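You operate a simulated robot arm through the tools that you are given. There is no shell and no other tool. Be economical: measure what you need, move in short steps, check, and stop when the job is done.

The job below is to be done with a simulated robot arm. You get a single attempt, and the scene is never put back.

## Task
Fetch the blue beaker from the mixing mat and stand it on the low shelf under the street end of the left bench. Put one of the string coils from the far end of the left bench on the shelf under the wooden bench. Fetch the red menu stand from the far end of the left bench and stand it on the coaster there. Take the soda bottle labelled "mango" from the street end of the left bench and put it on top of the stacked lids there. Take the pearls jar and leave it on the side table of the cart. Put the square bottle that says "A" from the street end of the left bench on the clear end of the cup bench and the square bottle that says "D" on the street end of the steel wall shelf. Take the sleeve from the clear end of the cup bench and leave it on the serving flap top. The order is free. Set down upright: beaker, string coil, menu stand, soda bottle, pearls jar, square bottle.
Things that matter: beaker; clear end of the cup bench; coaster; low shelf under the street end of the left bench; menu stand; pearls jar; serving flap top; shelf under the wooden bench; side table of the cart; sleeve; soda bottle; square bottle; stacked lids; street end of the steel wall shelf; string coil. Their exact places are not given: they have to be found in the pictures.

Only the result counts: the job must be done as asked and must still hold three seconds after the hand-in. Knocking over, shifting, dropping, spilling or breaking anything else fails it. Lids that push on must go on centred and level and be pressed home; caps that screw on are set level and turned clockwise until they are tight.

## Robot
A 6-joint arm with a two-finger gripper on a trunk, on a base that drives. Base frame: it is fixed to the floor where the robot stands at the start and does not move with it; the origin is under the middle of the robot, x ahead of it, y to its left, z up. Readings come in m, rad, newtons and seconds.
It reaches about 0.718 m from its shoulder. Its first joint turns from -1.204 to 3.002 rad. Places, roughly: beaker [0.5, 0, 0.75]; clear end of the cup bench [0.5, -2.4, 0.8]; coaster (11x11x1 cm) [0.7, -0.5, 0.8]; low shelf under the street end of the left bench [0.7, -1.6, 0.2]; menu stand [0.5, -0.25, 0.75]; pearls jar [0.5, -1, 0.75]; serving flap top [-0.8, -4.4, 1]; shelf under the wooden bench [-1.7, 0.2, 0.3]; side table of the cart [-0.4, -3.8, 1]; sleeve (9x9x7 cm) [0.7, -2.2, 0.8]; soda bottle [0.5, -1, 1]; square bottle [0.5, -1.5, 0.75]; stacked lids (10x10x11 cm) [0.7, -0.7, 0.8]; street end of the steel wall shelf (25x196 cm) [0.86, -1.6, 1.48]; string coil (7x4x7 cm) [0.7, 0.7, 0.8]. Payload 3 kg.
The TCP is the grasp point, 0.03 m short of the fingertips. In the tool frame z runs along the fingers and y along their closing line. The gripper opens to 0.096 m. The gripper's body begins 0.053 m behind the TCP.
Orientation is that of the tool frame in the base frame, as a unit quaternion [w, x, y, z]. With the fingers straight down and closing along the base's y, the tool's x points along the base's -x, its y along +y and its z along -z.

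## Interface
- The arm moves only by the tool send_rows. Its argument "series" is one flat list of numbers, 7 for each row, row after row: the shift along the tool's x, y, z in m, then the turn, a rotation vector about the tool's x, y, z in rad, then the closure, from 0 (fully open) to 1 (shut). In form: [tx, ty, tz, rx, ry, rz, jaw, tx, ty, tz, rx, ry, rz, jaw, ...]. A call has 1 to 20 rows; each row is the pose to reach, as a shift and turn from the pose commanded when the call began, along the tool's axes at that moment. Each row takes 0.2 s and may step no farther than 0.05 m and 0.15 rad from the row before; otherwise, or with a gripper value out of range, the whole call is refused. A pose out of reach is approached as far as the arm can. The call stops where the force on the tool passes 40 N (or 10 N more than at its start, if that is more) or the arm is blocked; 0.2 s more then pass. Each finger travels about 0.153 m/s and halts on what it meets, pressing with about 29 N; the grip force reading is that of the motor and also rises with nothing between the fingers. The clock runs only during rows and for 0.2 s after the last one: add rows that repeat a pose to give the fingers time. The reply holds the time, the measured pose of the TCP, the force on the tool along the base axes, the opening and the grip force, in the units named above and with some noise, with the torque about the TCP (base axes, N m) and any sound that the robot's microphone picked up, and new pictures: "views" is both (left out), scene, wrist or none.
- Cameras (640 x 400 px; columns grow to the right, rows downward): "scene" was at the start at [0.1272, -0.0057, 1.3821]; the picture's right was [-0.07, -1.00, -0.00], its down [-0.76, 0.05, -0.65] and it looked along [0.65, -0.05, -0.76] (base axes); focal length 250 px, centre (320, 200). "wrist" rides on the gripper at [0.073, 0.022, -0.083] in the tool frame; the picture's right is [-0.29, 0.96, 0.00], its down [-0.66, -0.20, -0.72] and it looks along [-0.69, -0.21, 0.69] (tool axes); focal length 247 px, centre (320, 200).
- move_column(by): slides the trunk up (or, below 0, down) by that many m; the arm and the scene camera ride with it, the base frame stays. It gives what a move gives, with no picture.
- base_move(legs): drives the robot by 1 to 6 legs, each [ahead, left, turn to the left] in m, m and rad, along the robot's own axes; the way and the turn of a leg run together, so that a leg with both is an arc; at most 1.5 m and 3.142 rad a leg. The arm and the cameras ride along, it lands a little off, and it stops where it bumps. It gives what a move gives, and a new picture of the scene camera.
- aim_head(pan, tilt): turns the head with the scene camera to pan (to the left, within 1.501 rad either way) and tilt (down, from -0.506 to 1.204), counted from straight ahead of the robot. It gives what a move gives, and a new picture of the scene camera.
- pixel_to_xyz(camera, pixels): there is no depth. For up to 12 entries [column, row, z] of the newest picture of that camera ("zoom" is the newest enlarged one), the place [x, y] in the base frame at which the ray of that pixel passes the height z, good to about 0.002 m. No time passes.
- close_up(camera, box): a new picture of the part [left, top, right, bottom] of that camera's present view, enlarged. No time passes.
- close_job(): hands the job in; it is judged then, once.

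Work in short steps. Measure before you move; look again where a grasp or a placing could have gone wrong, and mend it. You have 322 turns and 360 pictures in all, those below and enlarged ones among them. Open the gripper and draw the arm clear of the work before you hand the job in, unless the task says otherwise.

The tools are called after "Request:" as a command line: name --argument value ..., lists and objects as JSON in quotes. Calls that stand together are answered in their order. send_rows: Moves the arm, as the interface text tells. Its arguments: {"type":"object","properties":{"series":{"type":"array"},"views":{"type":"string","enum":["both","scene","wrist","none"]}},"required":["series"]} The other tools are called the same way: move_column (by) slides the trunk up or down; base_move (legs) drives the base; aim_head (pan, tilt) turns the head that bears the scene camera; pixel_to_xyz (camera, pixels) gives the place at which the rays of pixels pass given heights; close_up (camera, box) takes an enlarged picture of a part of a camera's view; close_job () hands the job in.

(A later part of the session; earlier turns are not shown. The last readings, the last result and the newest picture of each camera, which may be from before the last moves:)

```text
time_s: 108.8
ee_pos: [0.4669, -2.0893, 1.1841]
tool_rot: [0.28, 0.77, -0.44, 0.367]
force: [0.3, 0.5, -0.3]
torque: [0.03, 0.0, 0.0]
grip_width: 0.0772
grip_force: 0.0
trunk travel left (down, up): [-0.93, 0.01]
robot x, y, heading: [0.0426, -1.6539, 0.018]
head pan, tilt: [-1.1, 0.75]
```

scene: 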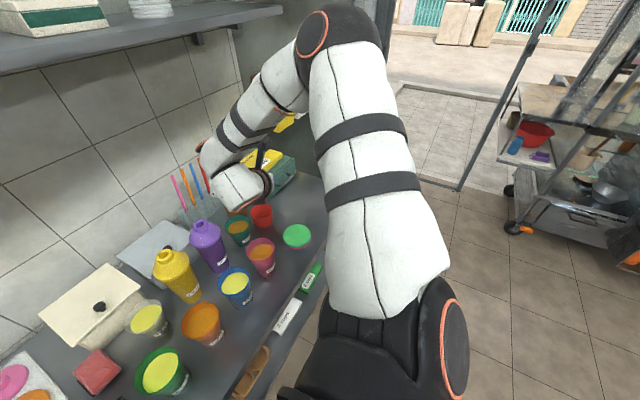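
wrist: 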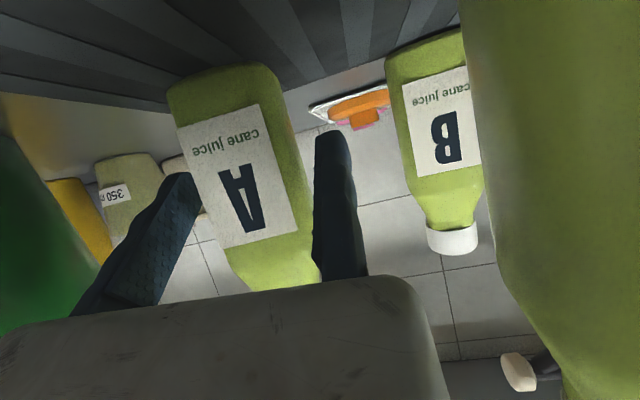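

Rolling is free and the arm did not move, so earlier blocks came from the last joint's limit. I now set the flipped orientation (fingers forward, 30° down, camera on top) in 8 small turns.

Request:
send_rows --series '[0, 0, 0, 0.122, 0.0176, -0.0634, 0.2, 0, 0, 0, 0.244, 0.035, -0.127, 0.2, 0, 0, 0, 0.366, 0.053, -0.19, 0.2, 0, 0, 0, 0.4875, 0.07, -0.2535, 0.2, 0, 0, 0, 0.609, 0.088, -0.317, 0.2, 0, 0, 0, 0.731, 0.106, -0.38, 0.2, 0, 0, 0, 0.853, 0.123, -0.444, 0.2, 0, 0, 0, 0.975, 0.141, -0.507, 0.2]' --views "none"

```text
time_s: 110.6
ee_pos: [0.5057, -2.0028, 1.0695]
tool_rot: [0.003, 0.867, -0.004, 0.498]
force: [-0.1, 0.4, 0.6]
torque: [-0.02, -0.03, 0.02]
grip_width: 0.0765
grip_force: 0.1
out of reach, approached as far as the arm can: row 2, 3, 4, 5, 6, 7, 8
trunk travel left (down, up): [-0.93, 0.01]
robot x, y, heading: [0.0448, -1.6558, 0.019]
head pan, tilt: [-1.1, 0.75]
```

Orientation is set. Now I test reach in this flipped posture: forward 0.08 m, then left 0.2 m.

Request:
send_rows --series '[0.02, 0, 0.035, 0, 0, 0, 0.2, 0.04, 0, 0.069, 0, 0, 0, 0.2, 0.04, -0.04, 0.069, 0, 0, 0, 0.2, 0.04, -0.08, 0.069, 0, 0, 0, 0.2, 0.04, -0.12, 0.069, 0, 0, 0, 0.2, 0.04, -0.16, 0.069, 0, 0, 0, 0.2, 0.04, -0.2, 0.069, 0, 0, 0, 0.2]' --views "scene"

```text
time_s: 112.2
ee_pos: [0.5861, -1.832, 1.0728]
tool_rot: [-0.009, 0.867, 0.006, 0.498]
force: [-0.4, 0.1, 0.6]
torque: [0.02, 0.0, -0.02]
grip_width: 0.0767
grip_force: 0.0
out of reach, approached as far as the arm can: row 7
trunk travel left (down, up): [-0.93, 0.01]
robot x, y, heading: [0.042, -1.6527, 0.016]
head pan, tilt: [-1.1, 0.75]
```

scene: 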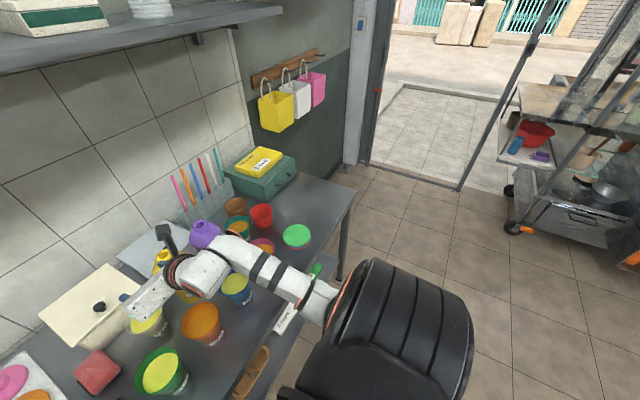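

Much better: only the left-most row was refused. I move the base 0.42 m left so that A lies to the right of the robot, hand kept above the caps.

Request:
base_move --legs '[[0, 0.42, 0]]'

Request:
send_rows --series '[0, 0.045, 0, 0, 0, 0, 0.2, -0.03, 0.09, -0.03, 0, 0, 0, 0.2, -0.045, 0.13, -0.065, 0, 0, 0, 0.2, -0.055, 0.17, -0.09, 0, 0, 0, 0.2, -0.055, 0.2, -0.09, 0, 0, 0, 0.2]' --views "scene"

```text
time_s: 114.8
ee_pos: [0.5768, -1.4081, 1.073]
tool_rot: [-0.012, 0.867, 0.01, 0.498]
force: [-0.1, -1.2, 0.6]
torque: [0.02, 0.01, -0.02]
grip_width: 0.0767
grip_force: 0.0
trunk travel left (down, up): [-0.93, 0.01]
robot x, y, heading: [0.0345, -1.2329, 0.032]
head pan, tilt: [-1.1, 0.75]
```

scene: 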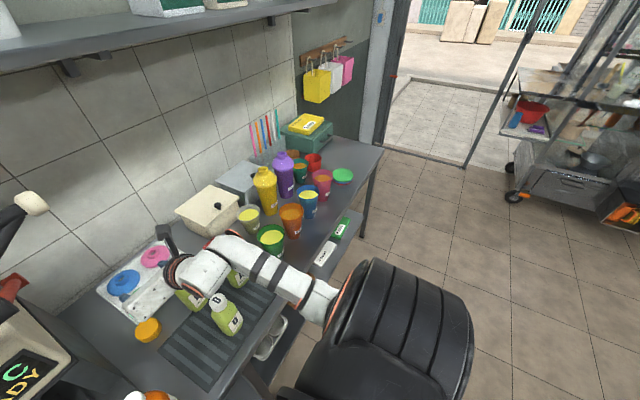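

```text
refused: row 2 steps farther than a row can; nothing moved
```

I straighten the heading slightly and send the move again with smaller steps.

Request:
base_move --legs '[[0, 0, -0.03]]'

Request:
send_rows --series '[-0.013, 0.038, -0.015, 0, 0, 0, 0.2, -0.026, 0.076, -0.03, 0, 0, 0, 0.2, -0.04, 0.114, -0.045, 0, 0, 0, 0.2, -0.053, 0.15, -0.06, 0, 0, 0, 0.2, -0.066, 0.188, -0.074, 0, 0, 0, 0.2]' --views "scene"

```text
time_s: 115.5
ee_pos: [0.5725, -1.424, 1.0734]
tool_rot: [-0.003, 0.867, -0.004, 0.498]
force: [-0.5, -1.0, 0.5]
torque: [0.02, -0.02, -0.03]
grip_width: 0.0771
grip_force: 0.1
trunk travel left (down, up): [-0.93, 0.01]
robot x, y, heading: [0.0329, -1.2334, -0.003]
head pan, tilt: [-1.1, 0.75]
```

scene: 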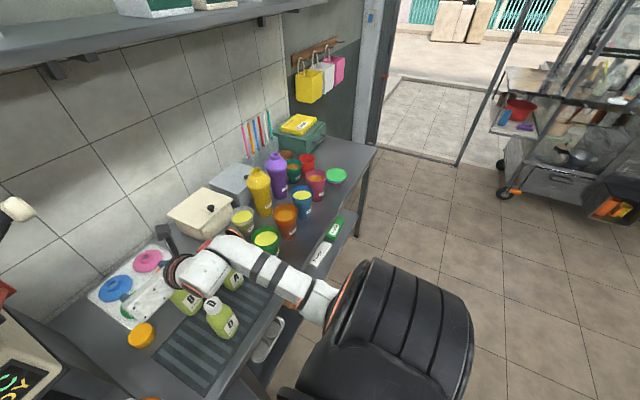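

```text
time_s: 116.7
ee_pos: [0.4807, -1.6105, 1.0469]
tool_rot: [-0.005, 0.867, -0.002, 0.497]
force: [0.2, 0.4, -1.4]
torque: [-0.01, 0.0, 0.01]
grip_width: 0.0769
grip_force: 0.1
out of reach, approached as far as the arm can: row 5
trunk travel left (down, up): [-0.93, 0.01]
robot x, y, heading: [0.0329, -1.2334, -0.002]
head pan, tilt: [-1.1, 0.75]
```

scene: 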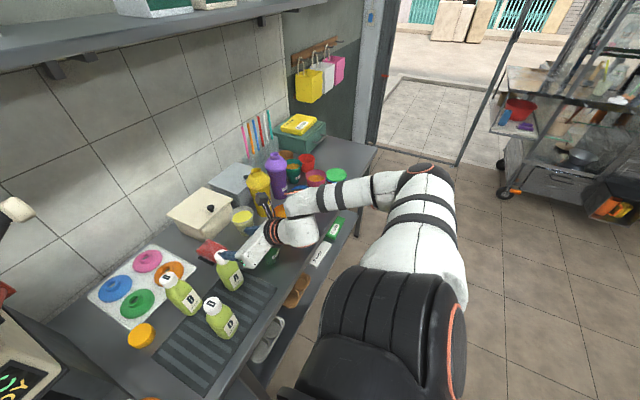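

Good position. I correct y by +0.014 and lower the trunk 0.17 m in two parts, watching forces.

Request:
send_rows --series '[0, -0.014, 0, 0, 0, 0, 0.2]' --views "none"

Request:
move_column --by -0.09

Request:
close_up --camera "scene" --box '[180, 180, 360, 300]'

Request:
close_up --camera "wrist" --box '[0, 0, 640, 400]'

```text
time_s: 117.1
ee_pos: [0.4805, -1.596, 1.0482]
tool_rot: [-0.004, 0.867, -0.003, 0.498]
force: [-0.1, -0.3, 0.2]
torque: [-0.03, 0.0, 0.0]
grip_width: 0.0769
grip_force: 0.0
trunk travel left (down, up): [-0.93, 0.01]
robot x, y, heading: [0.0342, -1.2332, 0.002]
head pan, tilt: [-1.1, 0.75]
```

```text
time_s: 118.4
ee_pos: [0.4806, -1.5962, 0.9587]
tool_rot: [-0.004, 0.868, -0.003, 0.497]
force: [-0.5, -0.2, -0.1]
torque: [0.03, 0.0, 0.0]
grip_width: 0.0768
grip_force: 0.0
trunk travel left (down, up): [-0.84, 0.1]
robot x, y, heading: [0.0397, -1.2338, -0.006]
head pan, tilt: [-1.1, 0.75]
```

```text
3.33 times, centred on (270, 240) of scene
```

zoom: 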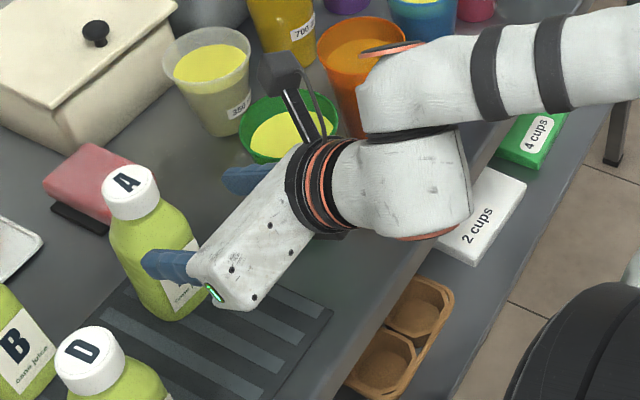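

```text
1.00 times, centred on (320, 200) of wrist (not enlarged: the box is as wide or as high as the picture)
```

zoom: 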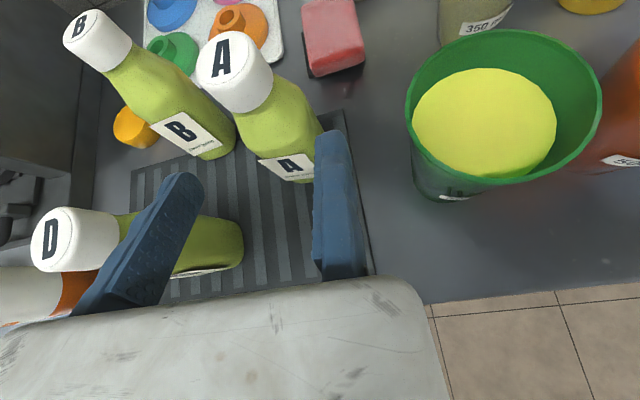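

The camera on top shows A beside the fixed finger with clearance to D and the green cup. I lower 0.09 m more and look again.

Request:
move_column --by -0.09

Request:
close_up --camera "wrist" --box '[0, 0, 640, 400]'

```text
time_s: 119.6
ee_pos: [0.4812, -1.5967, 0.8681]
tool_rot: [-0.003, 0.867, -0.004, 0.498]
force: [0.7, 0.7, 0.1]
torque: [-0.02, -0.01, -0.01]
grip_width: 0.0765
grip_force: 0.1
trunk travel left (down, up): [-0.75, 0.19]
robot x, y, heading: [0.0356, -1.2332, -0.004]
head pan, tilt: [-1.1, 0.75]
```

```text
1.00 times, centred on (320, 200) of wrist (not enlarged: the box is as wide or as high as the picture)
```

zoom: 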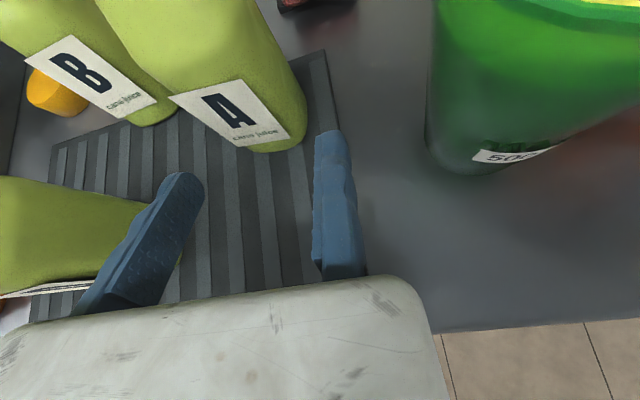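

I measure A's base corner (300,135) and front (255,150) and D's edge from this wrist view.

Request:
pixel_to_xyz --camera "zoom" --pixels '[[302, 130, 0.757], [255, 151, 0.757], [290, 143, 0.757], [427, 145, 0.757], [180, 262, 0.757], [166, 115, 0.757]]'

```text
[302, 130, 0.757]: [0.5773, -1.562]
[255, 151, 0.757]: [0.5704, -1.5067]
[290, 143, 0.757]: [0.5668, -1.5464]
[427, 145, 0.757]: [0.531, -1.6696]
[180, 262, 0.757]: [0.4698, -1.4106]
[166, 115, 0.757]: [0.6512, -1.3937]
```

The wrist view puts A's right edge near -1.562, about 3 cm off the scene estimate; I take a scene close-up to compare fingers and bottle directly.

Request:
aim_head --pan -0.7 --tilt 1.0

Request:
close_up --camera "scene" --box '[280, 130, 440, 240]'

```text
time_s: 120.5
ee_pos: [0.4804, -1.5964, 0.8669]
tool_rot: [-0.004, 0.867, -0.003, 0.498]
force: [-0.3, 0.4, -0.5]
torque: [-0.01, 0.0, 0.0]
grip_width: 0.0771
grip_force: 0.0
trunk travel left (down, up): [-0.75, 0.19]
robot x, y, heading: [0.0322, -1.2342, -0.003]
head pan, tilt: [-0.7, 1.0]
```

scene: 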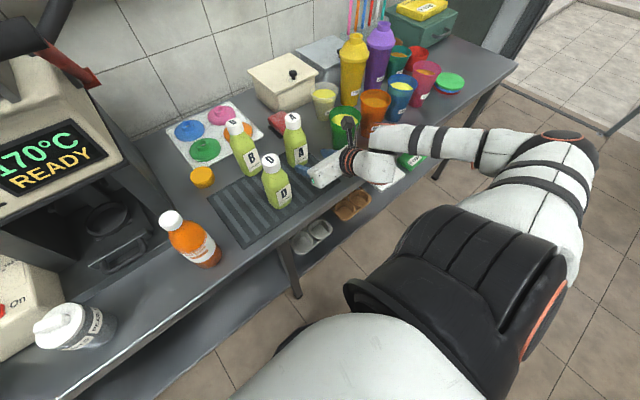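

```text
3.64 times, centred on (360, 185) of scene
```

zoom: 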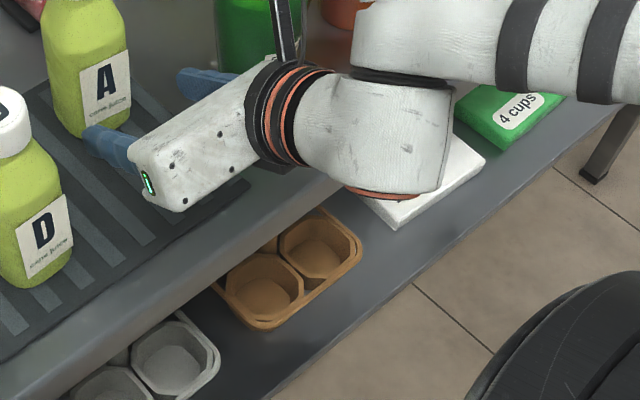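

Request:
pixel_to_xyz --camera "zoom" --pixels '[[92, 135, 0.85], [183, 80, 0.85], [85, 137, 0.757], [130, 118, 0.757], [22, 287, 0.757], [70, 255, 0.757], [106, 80, 0.82]]'

```text
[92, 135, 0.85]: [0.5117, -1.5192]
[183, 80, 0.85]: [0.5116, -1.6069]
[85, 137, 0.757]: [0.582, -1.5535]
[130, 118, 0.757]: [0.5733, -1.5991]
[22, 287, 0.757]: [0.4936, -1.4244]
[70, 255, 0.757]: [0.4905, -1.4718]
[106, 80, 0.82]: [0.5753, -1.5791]
```

The two cameras agree if the bench top is at about z 0.80 rather than 0.75, putting A at about (0.573,-1.553). The present height suits; I advance 0.093 m straight forward.

Request:
send_rows --series '[0.016, -0.002, 0.027, 0, 0, 0, 0.2, 0.031, -0.004, 0.054, 0, 0, 0, 0.2, 0.0465, -0.005, 0.0805, 0, 0, 0, 0.2]' --views "wrist"

```text
time_s: 121.3
ee_pos: [0.575, -1.5914, 0.8685]
tool_rot: [-0.004, 0.867, -0.004, 0.498]
force: [0.4, 0.0, 0.8]
torque: [-0.01, 0.01, 0.0]
grip_width: 0.0766
grip_force: 0.1
out of reach, approached as far as the arm can: row 1
trunk travel left (down, up): [-0.75, 0.19]
robot x, y, heading: [0.0338, -1.2349, -0.002]
head pan, tilt: [-0.7, 1.0]
```

wrist: 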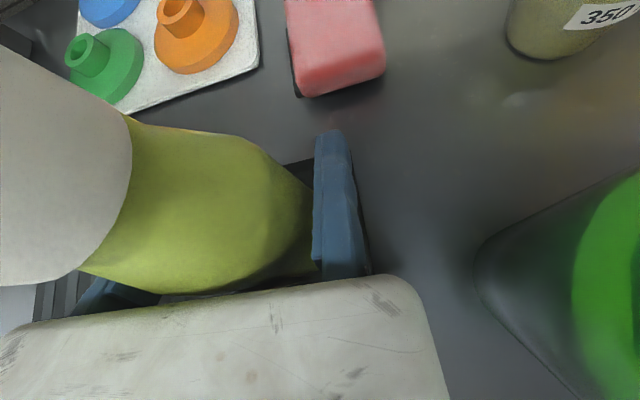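

The bottle is between the fingers with no contact force. I close the gripper.

Request:
send_rows --series '[0, 0, 0, 0, 0, 0, 0.4, 0, 0, 0, 0, 0, 0, 0.6, 0, 0, 0, 0, 0, 0, 0.8, 0, 0, 0, 0, 0, 0, 0.8]' --views "wrist"

```text
time_s: 122.3
ee_pos: [0.573, -1.5922, 0.8678]
tool_rot: [-0.003, 0.867, -0.004, 0.498]
force: [-0.1, 1.3, 0.1]
torque: [-0.05, 0.04, -0.01]
grip_width: 0.055
grip_force: 29.0
trunk travel left (down, up): [-0.75, 0.19]
robot x, y, heading: [0.0328, -1.2348, -0.002]
head pan, tilt: [-0.7, 1.0]
```

wrist: 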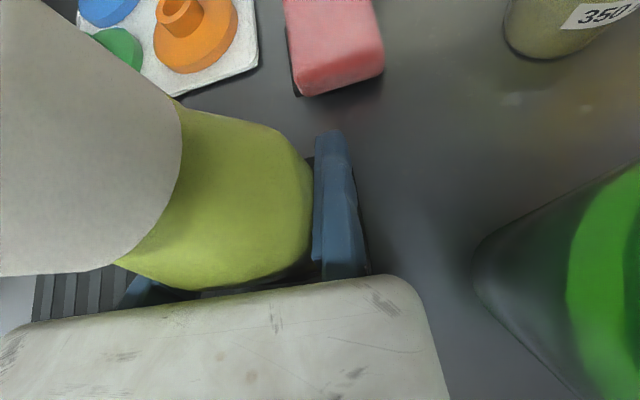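

Gripped (0.055 wide). I lift with the trunk and draw back a little, then check.

Request:
move_column --by 0.19

Request:
send_rows --series '[-0.0175, 0, -0.03, 0, 0, 0, 0.8, -0.035, 0, -0.06, 0, 0, 0, 0.8]' --views "scene"

```text
time_s: 124.4
ee_pos: [0.5734, -1.593, 1.0574]
tool_rot: [-0.004, 0.867, -0.003, 0.498]
force: [-0.6, 0.3, -2.8]
torque: [-0.07, -0.02, 0.0]
grip_width: 0.0554
grip_force: 28.8
trunk travel left (down, up): [-0.94, 0.0]
robot x, y, heading: [0.035, -1.2336, -0.005]
head pan, tilt: [-0.7, 1.0]
```

```text
time_s: 125.0
ee_pos: [0.5022, -1.5925, 1.0587]
tool_rot: [-0.004, 0.867, -0.003, 0.498]
force: [-0.1, 1.0, -2.8]
torque: [-0.09, -0.05, -0.01]
grip_width: 0.0551
grip_force: 28.7
trunk travel left (down, up): [-0.94, 0.0]
robot x, y, heading: [0.0328, -1.2368, -0.002]
head pan, tilt: [-0.7, 1.0]
```

scene: 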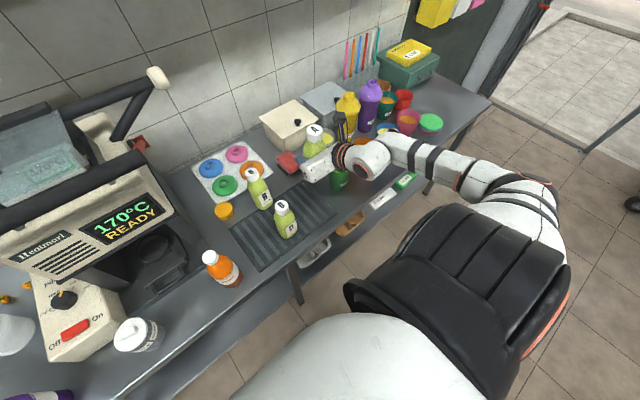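

Holding well. I drive 0.85 m right to the clear end of the cup bench.

Request:
base_move --legs '[[0, -0.84, 0]]'

Request:
close_up --camera "wrist" --box '[0, 0, 640, 400]'

```text
time_s: 129.4
ee_pos: [0.491, -2.4355, 1.0585]
tool_rot: [0.0, 0.867, -0.01, 0.498]
force: [-0.8, 0.4, -2.9]
torque: [-0.08, -0.01, 0.0]
grip_width: 0.0551
grip_force: 29.1
trunk travel left (down, up): [-0.94, 0.0]
robot x, y, heading: [0.0241, -2.0717, -0.018]
head pan, tilt: [-0.7, 1.0]
```

scene: 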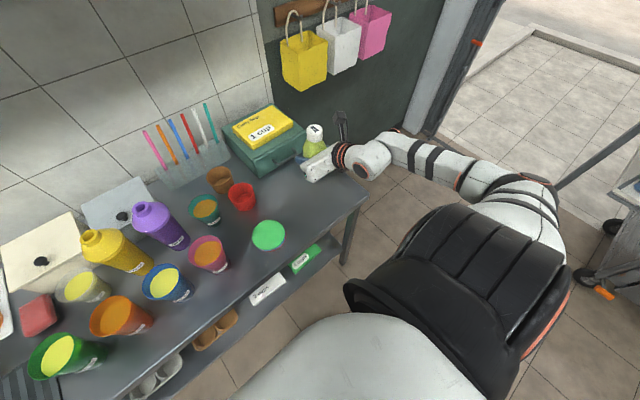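

```text
1.00 times, centred on (320, 200) of wrist (not enlarged: the box is as wide or as high as the picture)
```

zoom: 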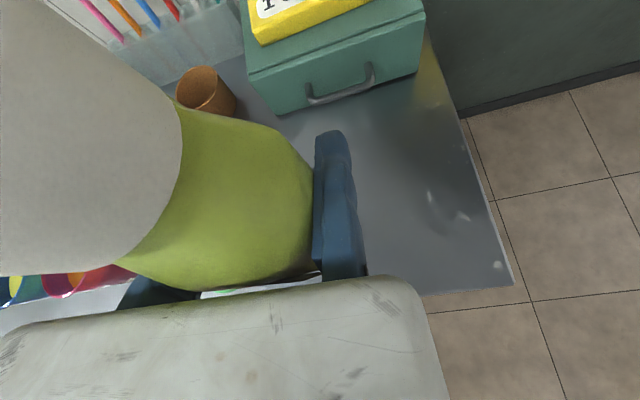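

The spot is free. I move forward 0.04 m, lower the trunk 0.17 m, then feel down gently.

Request:
send_rows --series '[0.02, 0, 0.035, 0, 0, 0, 0.8]' --views "none"

Request:
move_column --by -0.175

Request:
close_up --camera "scene" --box '[220, 100, 400, 220]'

```text
time_s: 129.8
ee_pos: [0.5336, -2.4339, 1.0563]
tool_rot: [0.0, 0.868, -0.01, 0.497]
force: [0.9, 1.2, -4.0]
torque: [-0.09, -0.02, -0.02]
grip_width: 0.0552
grip_force: 29.1
trunk travel left (down, up): [-0.94, 0.0]
robot x, y, heading: [0.026, -2.0689, -0.016]
head pan, tilt: [-0.7, 1.0]
```

```text
time_s: 131.8
ee_pos: [0.5299, -2.4354, 0.8826]
tool_rot: [0.0, 0.867, -0.01, 0.498]
force: [0.2, 0.1, -2.9]
torque: [-0.04, 0.0, 0.01]
grip_width: 0.0552
grip_force: 28.8
trunk travel left (down, up): [-0.765, 0.175]
robot x, y, heading: [0.0235, -2.0717, -0.02]
head pan, tilt: [-0.7, 1.0]
```

```text
3.33 times, centred on (310, 160) of scene
```

zoom: 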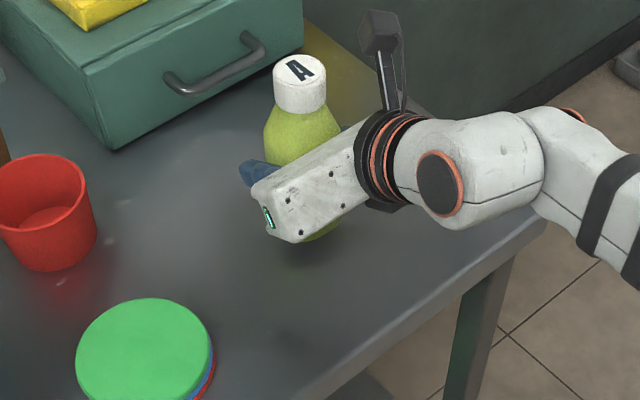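

Bottle hangs just above the bench. I step down in small rows: 4 mm each, watching the force.

Request:
send_rows --series '[-0.0052, 0, 0.003, 0, 0, 0, 0.8, -0.0087, 0, 0.005, 0, 0, 0, 0.8, -0.0113, 0, 0.0065, 0, 0, 0, 0.8]' --views "none"

```text
time_s: 132.6
ee_pos: [0.5301, -2.4347, 0.8688]
tool_rot: [0.0, 0.867, -0.009, 0.497]
force: [-0.3, -0.6, -3.0]
torque: [-0.13, -0.02, -0.03]
grip_width: 0.0547
grip_force: 28.9
trunk travel left (down, up): [-0.765, 0.175]
robot x, y, heading: [0.0249, -2.0691, -0.021]
head pan, tilt: [-0.7, 1.0]
```

Request:
send_rows --series '[-0.0026, 0, 0.0015, 0, 0, 0, 0.8, -0.0052, 0, 0.003, 0, 0, 0, 0.8, -0.0078, 0, 0.0045, 0, 0, 0, 0.8]' --views "none"

```text
time_s: 133.4
ee_pos: [0.5308, -2.4336, 0.8632]
tool_rot: [0.0, 0.866, -0.009, 0.5]
force: [2.6, -3.2, 9.2]
torque: [-0.17, 0.24, 0.06]
grip_width: 0.0548
grip_force: 28.7
trunk travel left (down, up): [-0.765, 0.175]
robot x, y, heading: [0.0244, -2.0695, -0.02]
head pan, tilt: [-0.7, 1.0]
```

Contact with the bench (9 N). I open, ease the fixed finger off, and back out.

Request:
send_rows --series '[0, 0, 0, 0, 0, 0, 0.5, 0, 0, 0, 0, 0, 0, 0.2, 0, 0, 0, 0, 0, 0, 0.2, 0, 0.006, 0, 0, 0, 0, 0.2, -0.02, 0.006, -0.0346, 0, 0, 0, 0.2, -0.04, 0.006, -0.069, 0, 0, 0, 0.2, -0.055, 0.006, -0.095, 0, 0, 0, 0.2]' --views "wrist"

```text
time_s: 135.0
ee_pos: [0.4481, -2.4374, 0.8457]
tool_rot: [-0.001, 0.868, -0.008, 0.497]
force: [0.0, 0.2, 0.0]
torque: [-0.04, -0.02, 0.03]
grip_width: 0.0768
grip_force: 0.0
out of reach, approached as far as the arm can: row 6, 7
trunk travel left (down, up): [-0.765, 0.175]
robot x, y, heading: [0.0261, -2.0709, -0.015]
head pan, tilt: [-0.7, 1.0]
```

wrist: 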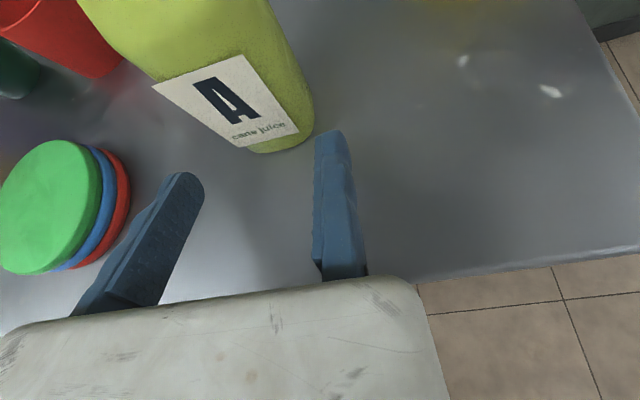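

A stands upright on the clear end. Next, the red sleeve: I measure it and its neighbours in the present scene view with the bench at z≈0.79.

Request:
close_up --camera "scene" --box '[180, 150, 310, 260]'

```text
3.64 times, centred on (245, 205) of scene
```

zoom: 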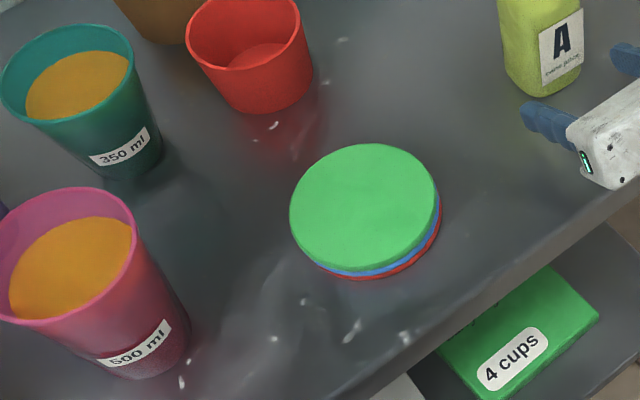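

Request:
pixel_to_xyz --camera "zoom" --pixels '[[187, 40, 0.86], [300, 15, 0.86], [233, 69, 0.86], [250, 114, 0.79], [312, 75, 0.79], [135, 65, 0.89], [162, 150, 0.79], [120, 180, 0.79], [440, 215, 0.8], [545, 95, 0.79]]'

```text
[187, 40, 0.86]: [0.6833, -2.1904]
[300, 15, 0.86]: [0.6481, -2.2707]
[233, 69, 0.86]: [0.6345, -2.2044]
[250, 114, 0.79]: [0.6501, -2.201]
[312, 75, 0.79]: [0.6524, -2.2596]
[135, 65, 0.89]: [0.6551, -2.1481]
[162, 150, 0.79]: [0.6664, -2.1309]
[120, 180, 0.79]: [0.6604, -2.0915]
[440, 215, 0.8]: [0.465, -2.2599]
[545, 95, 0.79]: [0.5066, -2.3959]
```

The red sleeve is centred at about (0.666,-2.231), 8.8 cm wide. I raise, shift the base 0.16 m left, and go to a pre-grasp above the lids' far edge.

Request:
move_column --by 0.17

Request:
base_move --legs '[[0, 0.16, 0.015]]'

Request:
send_rows --series '[0.0, 0, 0.0, 0, 0, 0, 0, 0.02, 0, 0.04, 0, 0, 0, 0, 0.035, 0, 0.07, 0, 0, 0, 0]' --views "wrist"

```text
time_s: 136.9
ee_pos: [0.4482, -2.4379, 1.0156]
tool_rot: [-0.001, 0.868, -0.009, 0.497]
force: [0.8, 0.3, 0.5]
torque: [-0.04, 0.0, 0.01]
grip_width: 0.0767
grip_force: 0.0
trunk travel left (down, up): [-0.935, 0.005]
robot x, y, heading: [0.0255, -2.0693, -0.016]
head pan, tilt: [-0.7, 1.0]
```

```text
time_s: 138.3
ee_pos: [0.4543, -2.2739, 1.0144]
tool_rot: [-0.005, 0.868, -0.004, 0.497]
force: [0.7, 0.1, -0.3]
torque: [0.02, -0.02, 0.02]
grip_width: 0.0765
grip_force: 0.1
trunk travel left (down, up): [-0.935, 0.005]
robot x, y, heading: [0.028, -1.91, -0.005]
head pan, tilt: [-0.7, 1.0]
```

scene: 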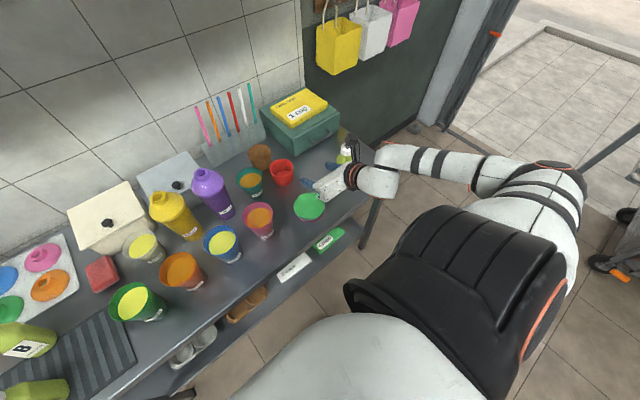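

```text
time_s: 139.1
ee_pos: [0.5344, -2.2699, 1.0095]
tool_rot: [-0.004, 0.869, -0.005, 0.495]
force: [1.2, -0.1, -0.4]
torque: [-0.02, 0.03, 0.0]
grip_width: 0.0961
grip_force: 0.0
out of reach, approached as far as the arm can: row 2
trunk travel left (down, up): [-0.935, 0.005]
robot x, y, heading: [0.0281, -1.9122, -0.005]
head pan, tilt: [-0.7, 1.0]
```

wrist: 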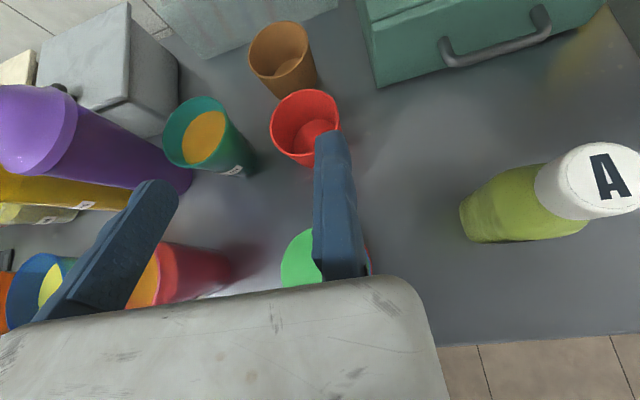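

I measure the red rim in the wrist picture: left (271,128), right (340,115), top (305,90), bottom (303,166).

Request:
pixel_to_xyz --camera "wrist" --pixels '[[271, 128, 0.86], [340, 115, 0.86], [307, 90, 0.86], [285, 155, 0.86], [164, 135, 0.89], [226, 125, 0.89]]'

```text
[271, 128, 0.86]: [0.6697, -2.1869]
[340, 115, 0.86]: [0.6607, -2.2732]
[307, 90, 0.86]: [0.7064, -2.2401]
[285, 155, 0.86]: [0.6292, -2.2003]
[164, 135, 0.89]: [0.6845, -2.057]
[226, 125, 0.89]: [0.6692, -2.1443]
```

Agrees: centre (0.666,-2.230). I go to x 0.575, y -2.279 and lower the trunk to z≈0.845.

Request:
send_rows --series '[0.0205, 0.009, 0.0355, 0, 0, 0, 0]' --views "none"

Request:
move_column --by -0.165

Request:
close_up --camera "wrist" --box '[0, 0, 640, 400]'

```text
time_s: 139.5
ee_pos: [0.5754, -2.28, 1.0081]
tool_rot: [-0.004, 0.868, -0.003, 0.496]
force: [-0.1, 0.1, -1.3]
torque: [0.0, 0.02, -0.01]
grip_width: 0.0961
grip_force: 0.1
trunk travel left (down, up): [-0.935, 0.005]
robot x, y, heading: [0.0277, -1.9142, -0.006]
head pan, tilt: [-0.7, 1.0]
```

```text
time_s: 141.4
ee_pos: [0.5734, -2.2814, 0.845]
tool_rot: [-0.004, 0.868, -0.004, 0.497]
force: [0.3, 0.5, 0.3]
torque: [0.01, -0.04, 0.01]
grip_width: 0.0957
grip_force: 0.2
trunk travel left (down, up): [-0.77, 0.17]
robot x, y, heading: [0.025, -1.9129, -0.006]
head pan, tilt: [-0.7, 1.0]
```

```text
1.00 times, centred on (320, 200) of wrist (not enlarged: the box is as wide or as high as the picture)
```

zoom: 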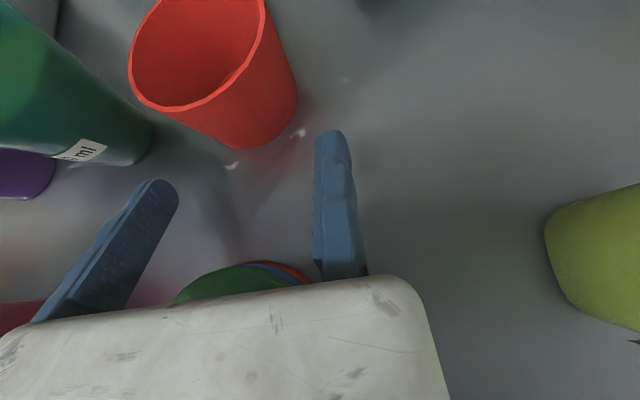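

Clear; the sleeve lies between the finger lines. I advance 0.09 m and view.

Request:
send_rows --series '[0.014, 0, 0.0277, 0, 0, 0, 0, 0.028, 0, 0.0553, 0, 0, 0, 0, 0.042, 0, 0.083, 0, 0, 0, 0]' --views "wrist"

```text
time_s: 142.2
ee_pos: [0.6674, -2.2813, 0.8407]
tool_rot: [-0.004, 0.868, -0.004, 0.496]
force: [-0.6, -0.3, 0.1]
torque: [-0.04, 0.01, 0.01]
grip_width: 0.0957
grip_force: 0.1
trunk travel left (down, up): [-0.77, 0.17]
robot x, y, heading: [0.0297, -1.9084, -0.009]
head pan, tilt: [-0.7, 1.0]
```

wrist: 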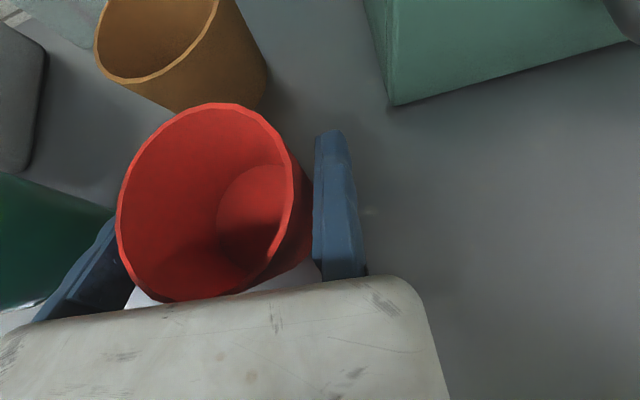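

The red sleeve sits between the fingers. I close.

Request:
send_rows --series '[0, 0, 0, 0, 0, 0, 0.15, 0, 0, 0, 0, 0, 0, 0.3, 0, 0, 0, 0, 0, 0, 0.4, 0, 0, 0, 0, 0, 0, 0.4]' --views "wrist"

Request:
move_column --by 0.165

Request:
close_up --camera "scene" --box '[180, 90, 420, 240]'

```text
time_s: 143.2
ee_pos: [0.6671, -2.2826, 0.8406]
tool_rot: [-0.003, 0.868, -0.004, 0.497]
force: [-0.2, 0.4, 0.1]
torque: [0.0, 0.01, -0.01]
grip_width: 0.0851
grip_force: 28.8
trunk travel left (down, up): [-0.77, 0.17]
robot x, y, heading: [0.0259, -1.9107, -0.006]
head pan, tilt: [-0.7, 1.0]
```

wrist: 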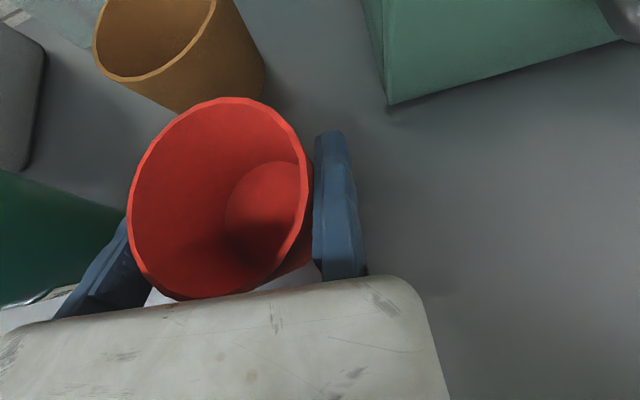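

```text
time_s: 145.1
ee_pos: [0.6657, -2.2829, 1.0049]
tool_rot: [-0.004, 0.868, -0.004, 0.497]
force: [0.3, 1.0, 0.2]
torque: [-0.01, -0.01, 0.02]
grip_width: 0.0845
grip_force: 29.1
trunk travel left (down, up): [-0.935, 0.005]
robot x, y, heading: [0.0269, -1.9127, -0.001]
head pan, tilt: [-0.7, 1.0]
```

```text
2.67 times, centred on (300, 165) of scene
```

zoom: 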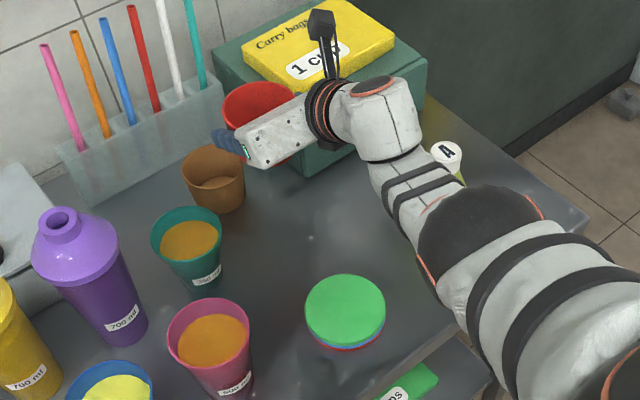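

The sleeve is held. I draw the arm in and up, then back away from the bench.

Request:
send_rows --series '[0.003, 0, -0.048, 0, 0, 0, 0.4, 0.006, 0, -0.096, 0, 0, 0, 0.4, 0.009, 0, -0.144, 0, 0, 0, 0.4]' --views "none"

Request:
base_move --legs '[[-0.25, 0, 0], [0, -0.6, 0]]'

Request:
aim_head --pan -1.5 --tilt 0.5

```text
time_s: 145.9
ee_pos: [0.5419, -2.2836, 1.0838]
tool_rot: [-0.003, 0.868, -0.003, 0.497]
force: [-0.1, 0.6, 0.0]
torque: [-0.01, -0.03, 0.01]
grip_width: 0.0844
grip_force: 29.1
trunk travel left (down, up): [-0.935, 0.005]
robot x, y, heading: [0.0247, -1.9102, -0.006]
head pan, tilt: [-0.7, 1.0]
```

```text
time_s: 150.8
ee_pos: [0.2776, -2.8946, 1.0844]
tool_rot: [-0.001, 0.868, -0.009, 0.497]
force: [-0.2, 0.2, -0.2]
torque: [0.01, 0.03, 0.0]
grip_width: 0.0841
grip_force: 29.3
trunk travel left (down, up): [-0.935, 0.005]
robot x, y, heading: [-0.234, -2.5128, -0.017]
head pan, tilt: [-0.7, 1.0]
```

scene: 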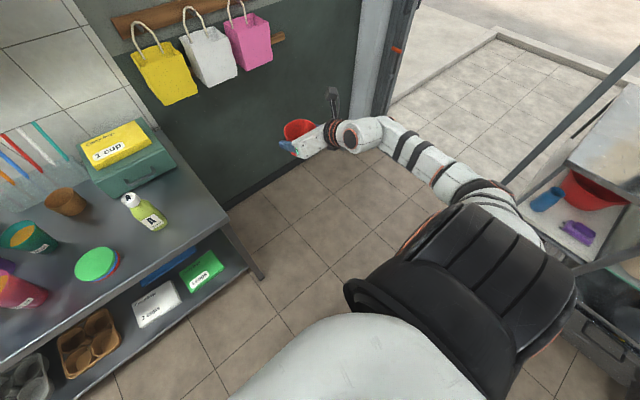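

```text
time_s: 151.9
ee_pos: [0.2792, -2.8956, 1.0831]
tool_rot: [-0.001, 0.868, -0.009, 0.497]
force: [1.0, -0.1, -0.1]
torque: [-0.04, 0.0, 0.02]
grip_width: 0.0841
grip_force: 28.5
trunk travel left (down, up): [-0.935, 0.005]
robot x, y, heading: [-0.2366, -2.5169, -0.019]
head pan, tilt: [-1.499, 0.499]
```

scene: 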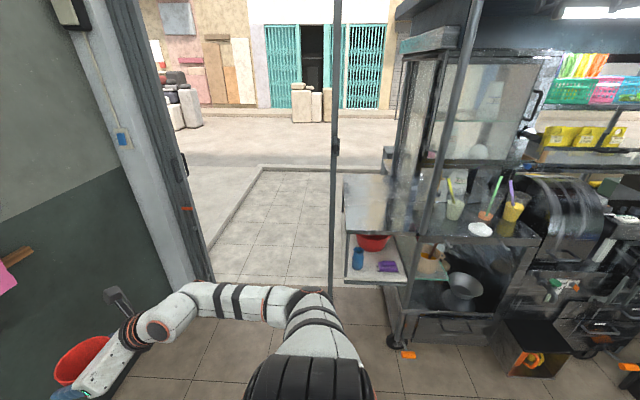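

I check key points: post bottom (332,285), side table corners (upper level), cart wheel (393,340).

Request:
pixel_to_xyz --camera "scene" --pixels '[[332, 288, 0], [393, 345, 0], [347, 233, 1.0], [413, 237, 1.0], [388, 176, 1.0], [345, 178, 1.0], [348, 268, 0.7], [405, 280, 0.7], [575, 360, 0], [215, 285, 0]]'

Request:
close_up --camera "scene" --box '[320, 100, 560, 300]'

```text
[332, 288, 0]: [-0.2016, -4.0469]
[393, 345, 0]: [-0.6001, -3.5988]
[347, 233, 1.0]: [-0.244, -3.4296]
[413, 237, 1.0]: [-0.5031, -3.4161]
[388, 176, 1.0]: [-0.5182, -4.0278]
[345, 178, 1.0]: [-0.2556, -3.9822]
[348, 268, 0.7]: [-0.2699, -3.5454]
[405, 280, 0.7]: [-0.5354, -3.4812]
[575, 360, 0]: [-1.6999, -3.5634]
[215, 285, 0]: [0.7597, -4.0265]
```

```text
2.00 times, centred on (440, 200) of scene
```

zoom: 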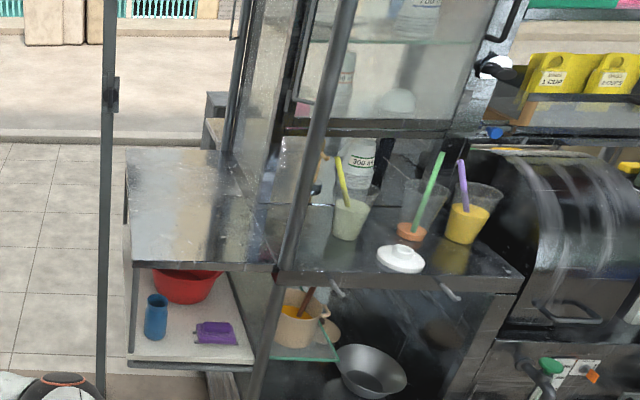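

The side table's upper steel shelf is empty, at x -0.25..-0.52, y -3.4..-4.0. The flap must be on the street side, so I tuck the arm straight ahead (narrow), then turn right 90°.

Request:
send_rows --series '[0.006, -0.045, 0.01, 0, 0, 0, 0.4, 0.012, -0.09, 0.02, 0, 0, 0, 0.4, 0.018, -0.135, 0.03, 0, 0, 0, 0.4, 0.025, -0.175, 0.043, 0, 0, 0, 0.4]' --views "scene"

```text
time_s: 152.9
ee_pos: [0.3323, -2.7202, 1.0851]
tool_rot: [0.001, 0.868, -0.009, 0.497]
force: [0.1, 0.2, -0.2]
torque: [-0.03, 0.0, -0.03]
grip_width: 0.0841
grip_force: 29.3
trunk travel left (down, up): [-0.935, 0.005]
robot x, y, heading: [-0.2347, -2.5132, -0.017]
head pan, tilt: [-1.499, 0.499]
```

scene: 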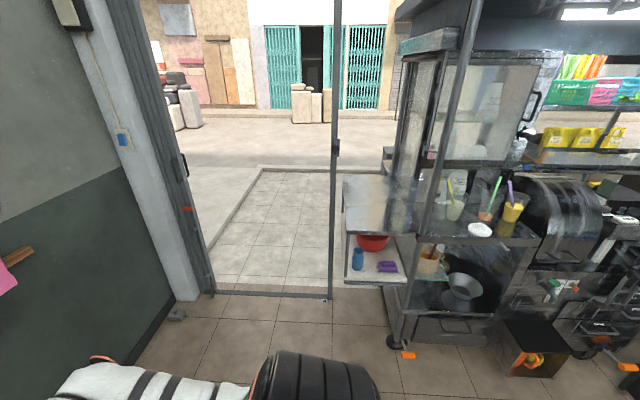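

I turn right 90° and drive toward the doorway to look at its floor and beyond.

Request:
base_move --legs '[[0, 0, -1.55], [0, 0.5, 0]]'

Request:
aim_head --pan 0 --tilt 0.5

```text
time_s: 159.1
ee_pos: [-0.0265, -3.0792, 1.0866]
tool_rot: [0.349, 0.614, -0.614, 0.353]
force: [-0.2, 0.4, -0.7]
torque: [0.0, 0.02, -0.05]
grip_width: 0.0834
grip_force: 29.2
trunk travel left (down, up): [-0.935, 0.005]
robot x, y, heading: [0.1655, -2.5117, -1.576]
head pan, tilt: [-1.499, 0.499]
stopped in leg 2: the robot was blocked; the commanded pose is now the measured one
```

scene: 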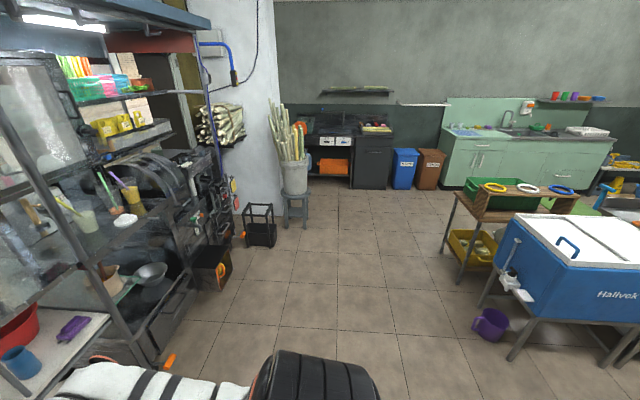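

```text
time_s: 160.7
ee_pos: [-0.0319, -3.0786, 1.0859]
tool_rot: [-0.348, -0.612, 0.615, -0.355]
force: [-0.2, 0.2, -0.5]
torque: [0.03, 0.03, 0.01]
grip_width: 0.0833
grip_force: 28.8
trunk travel left (down, up): [-0.935, 0.005]
robot x, y, heading: [0.1667, -2.513, -1.568]
head pan, tilt: [0.0, 0.499]
```

scene: 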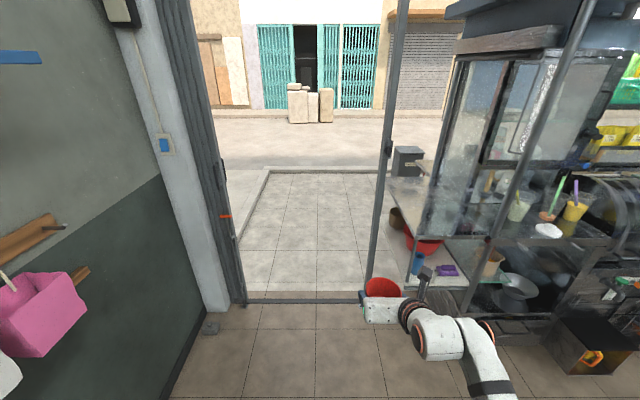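

The base touched the bench end and stopped. I go ahead 0.5 m, then a bit left, and look at the doorway.

Request:
base_move --legs '[[0.5, 0, 0], [0.0, 0.12, 0]]'

Request:
aim_head --pan -0.4 --tilt 0.4

```text
time_s: 164.5
ee_pos: [0.0896, -3.5842, 1.0845]
tool_rot: [0.347, 0.614, -0.613, 0.356]
force: [0.3, 0.2, 0.4]
torque: [-0.03, 0.0, 0.01]
grip_width: 0.0829
grip_force: 29.1
trunk travel left (down, up): [-0.935, 0.005]
robot x, y, heading: [0.2817, -3.0114, -1.565]
head pan, tilt: [0.0, 0.499]
```

scene: 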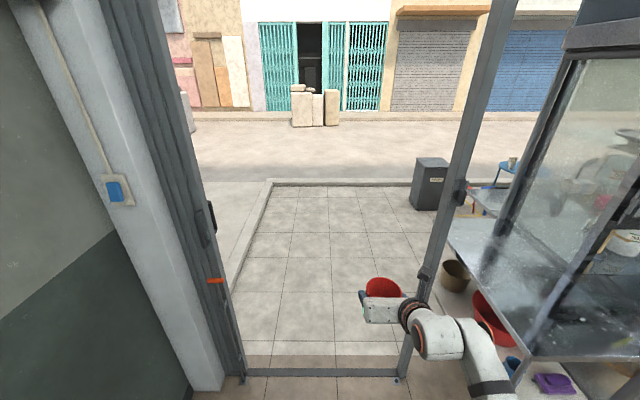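

```text
time_s: 165.4
ee_pos: [0.0909, -3.5831, 1.0851]
tool_rot: [0.347, 0.614, -0.613, 0.356]
force: [-0.8, -0.7, -0.2]
torque: [-0.01, 0.04, 0.0]
grip_width: 0.0831
grip_force: 29.3
trunk travel left (down, up): [-0.935, 0.005]
robot x, y, heading: [0.2858, -3.0136, -1.573]
head pan, tilt: [-0.4, 0.4]
```

scene: 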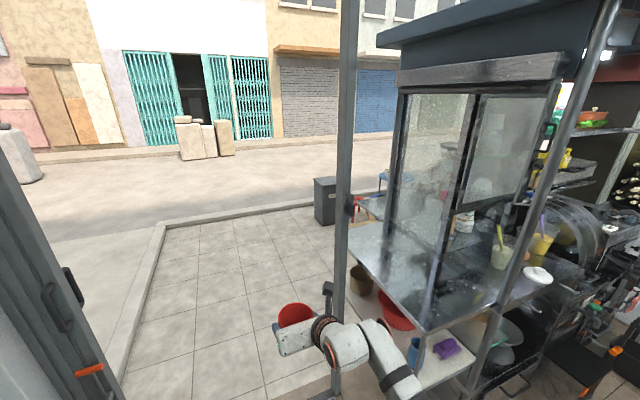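

The doorway spans x -0.15 to 0.77 at y≈-3.9. I centre at x≈0.36 and drive through carefully.

Request:
base_move --legs '[[0, 0.075, 0], [0.9, 0, 0]]'

```text
time_s: 170.7
ee_pos: [0.1749, -4.4747, 1.0861]
tool_rot: [0.347, 0.615, -0.612, 0.357]
force: [0.0, -0.7, 0.2]
torque: [-0.01, 0.0, 0.01]
grip_width: 0.0821
grip_force: 28.8
trunk travel left (down, up): [-0.935, 0.005]
robot x, y, heading: [0.3663, -3.9037, -1.563]
head pan, tilt: [-0.4, 0.4]
```

scene: 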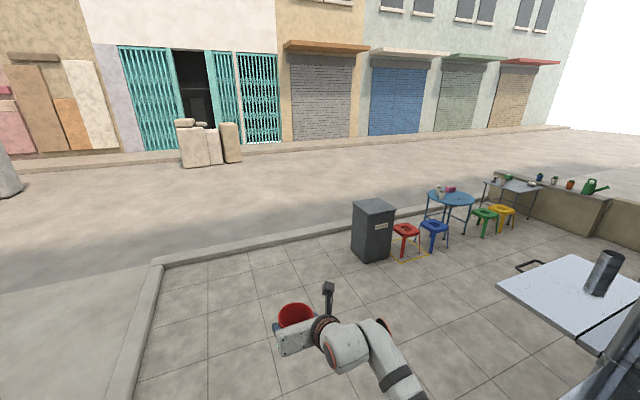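

Passing works; the flap (light metal panel at (570,290)) is visible on the cart's street side with a metal tube on it. I continue 0.85 m out and look right.

Request:
base_move --legs '[[0.85, 0, 0]]'

Request:
aim_head --pan -1.3 --tilt 0.5

```text
time_s: 175.2
ee_pos: [0.1934, -5.322, 1.0862]
tool_rot: [0.345, 0.618, -0.609, 0.358]
force: [0.6, 0.2, -0.1]
torque: [0.01, -0.02, -0.02]
grip_width: 0.082
grip_force: 28.8
trunk travel left (down, up): [-0.935, 0.005]
robot x, y, heading: [0.3825, -4.7492, -1.554]
head pan, tilt: [-0.4, 0.4]
```

scene: 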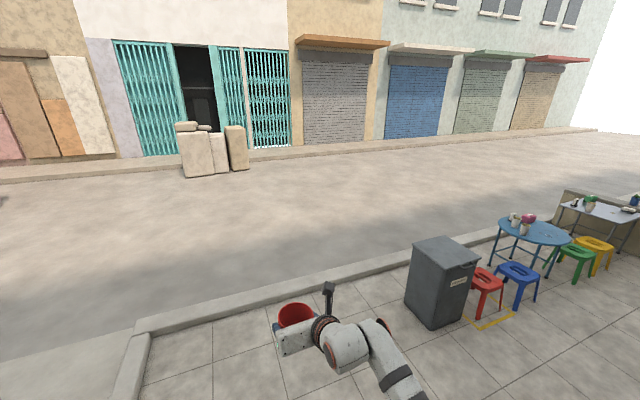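

```text
time_s: 176.4
ee_pos: [0.1928, -5.321, 1.0854]
tool_rot: [0.345, 0.618, -0.609, 0.358]
force: [0.4, 0.0, 0.3]
torque: [0.01, 0.03, 0.01]
grip_width: 0.0818
grip_force: 29.2
trunk travel left (down, up): [-0.935, 0.005]
robot x, y, heading: [0.3761, -4.746, -1.549]
head pan, tilt: [-1.3, 0.499]
```

scene: 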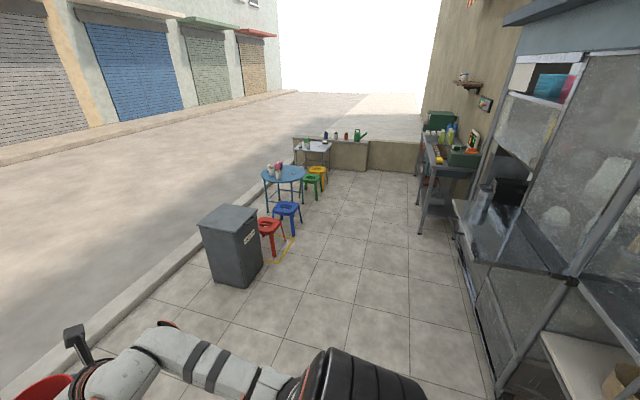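

I measure the bin, the flap and the cart from here.

Request:
pixel_to_xyz --camera "scene" --pixels '[[240, 288, 0], [213, 275, 0], [262, 265, 0], [455, 205, 1.0], [485, 260, 1.0], [570, 285, 1.0], [520, 210, 1.0], [483, 220, 1.0], [495, 395, 0], [228, 225, 0.7]]'

Request:
close_up --camera "scene" --box '[420, 140, 620, 320]'

```text
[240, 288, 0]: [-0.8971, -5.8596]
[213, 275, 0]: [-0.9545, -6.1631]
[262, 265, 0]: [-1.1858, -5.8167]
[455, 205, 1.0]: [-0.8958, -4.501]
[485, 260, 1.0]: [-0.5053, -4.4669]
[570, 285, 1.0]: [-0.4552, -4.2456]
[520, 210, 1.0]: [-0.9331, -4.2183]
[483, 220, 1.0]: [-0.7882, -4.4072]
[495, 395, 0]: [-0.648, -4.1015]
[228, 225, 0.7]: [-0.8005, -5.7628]
```

```text
2.22 times, centred on (520, 230) of scene
```

zoom: 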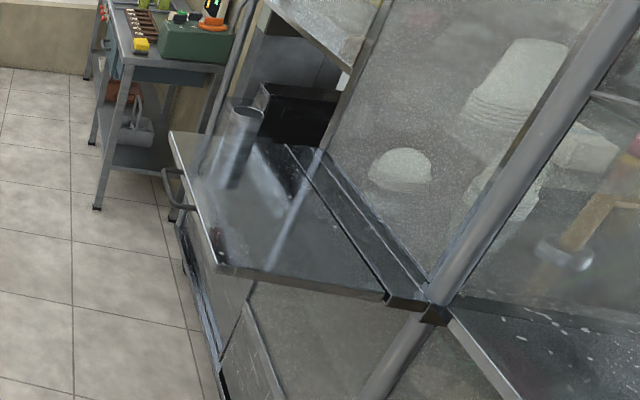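

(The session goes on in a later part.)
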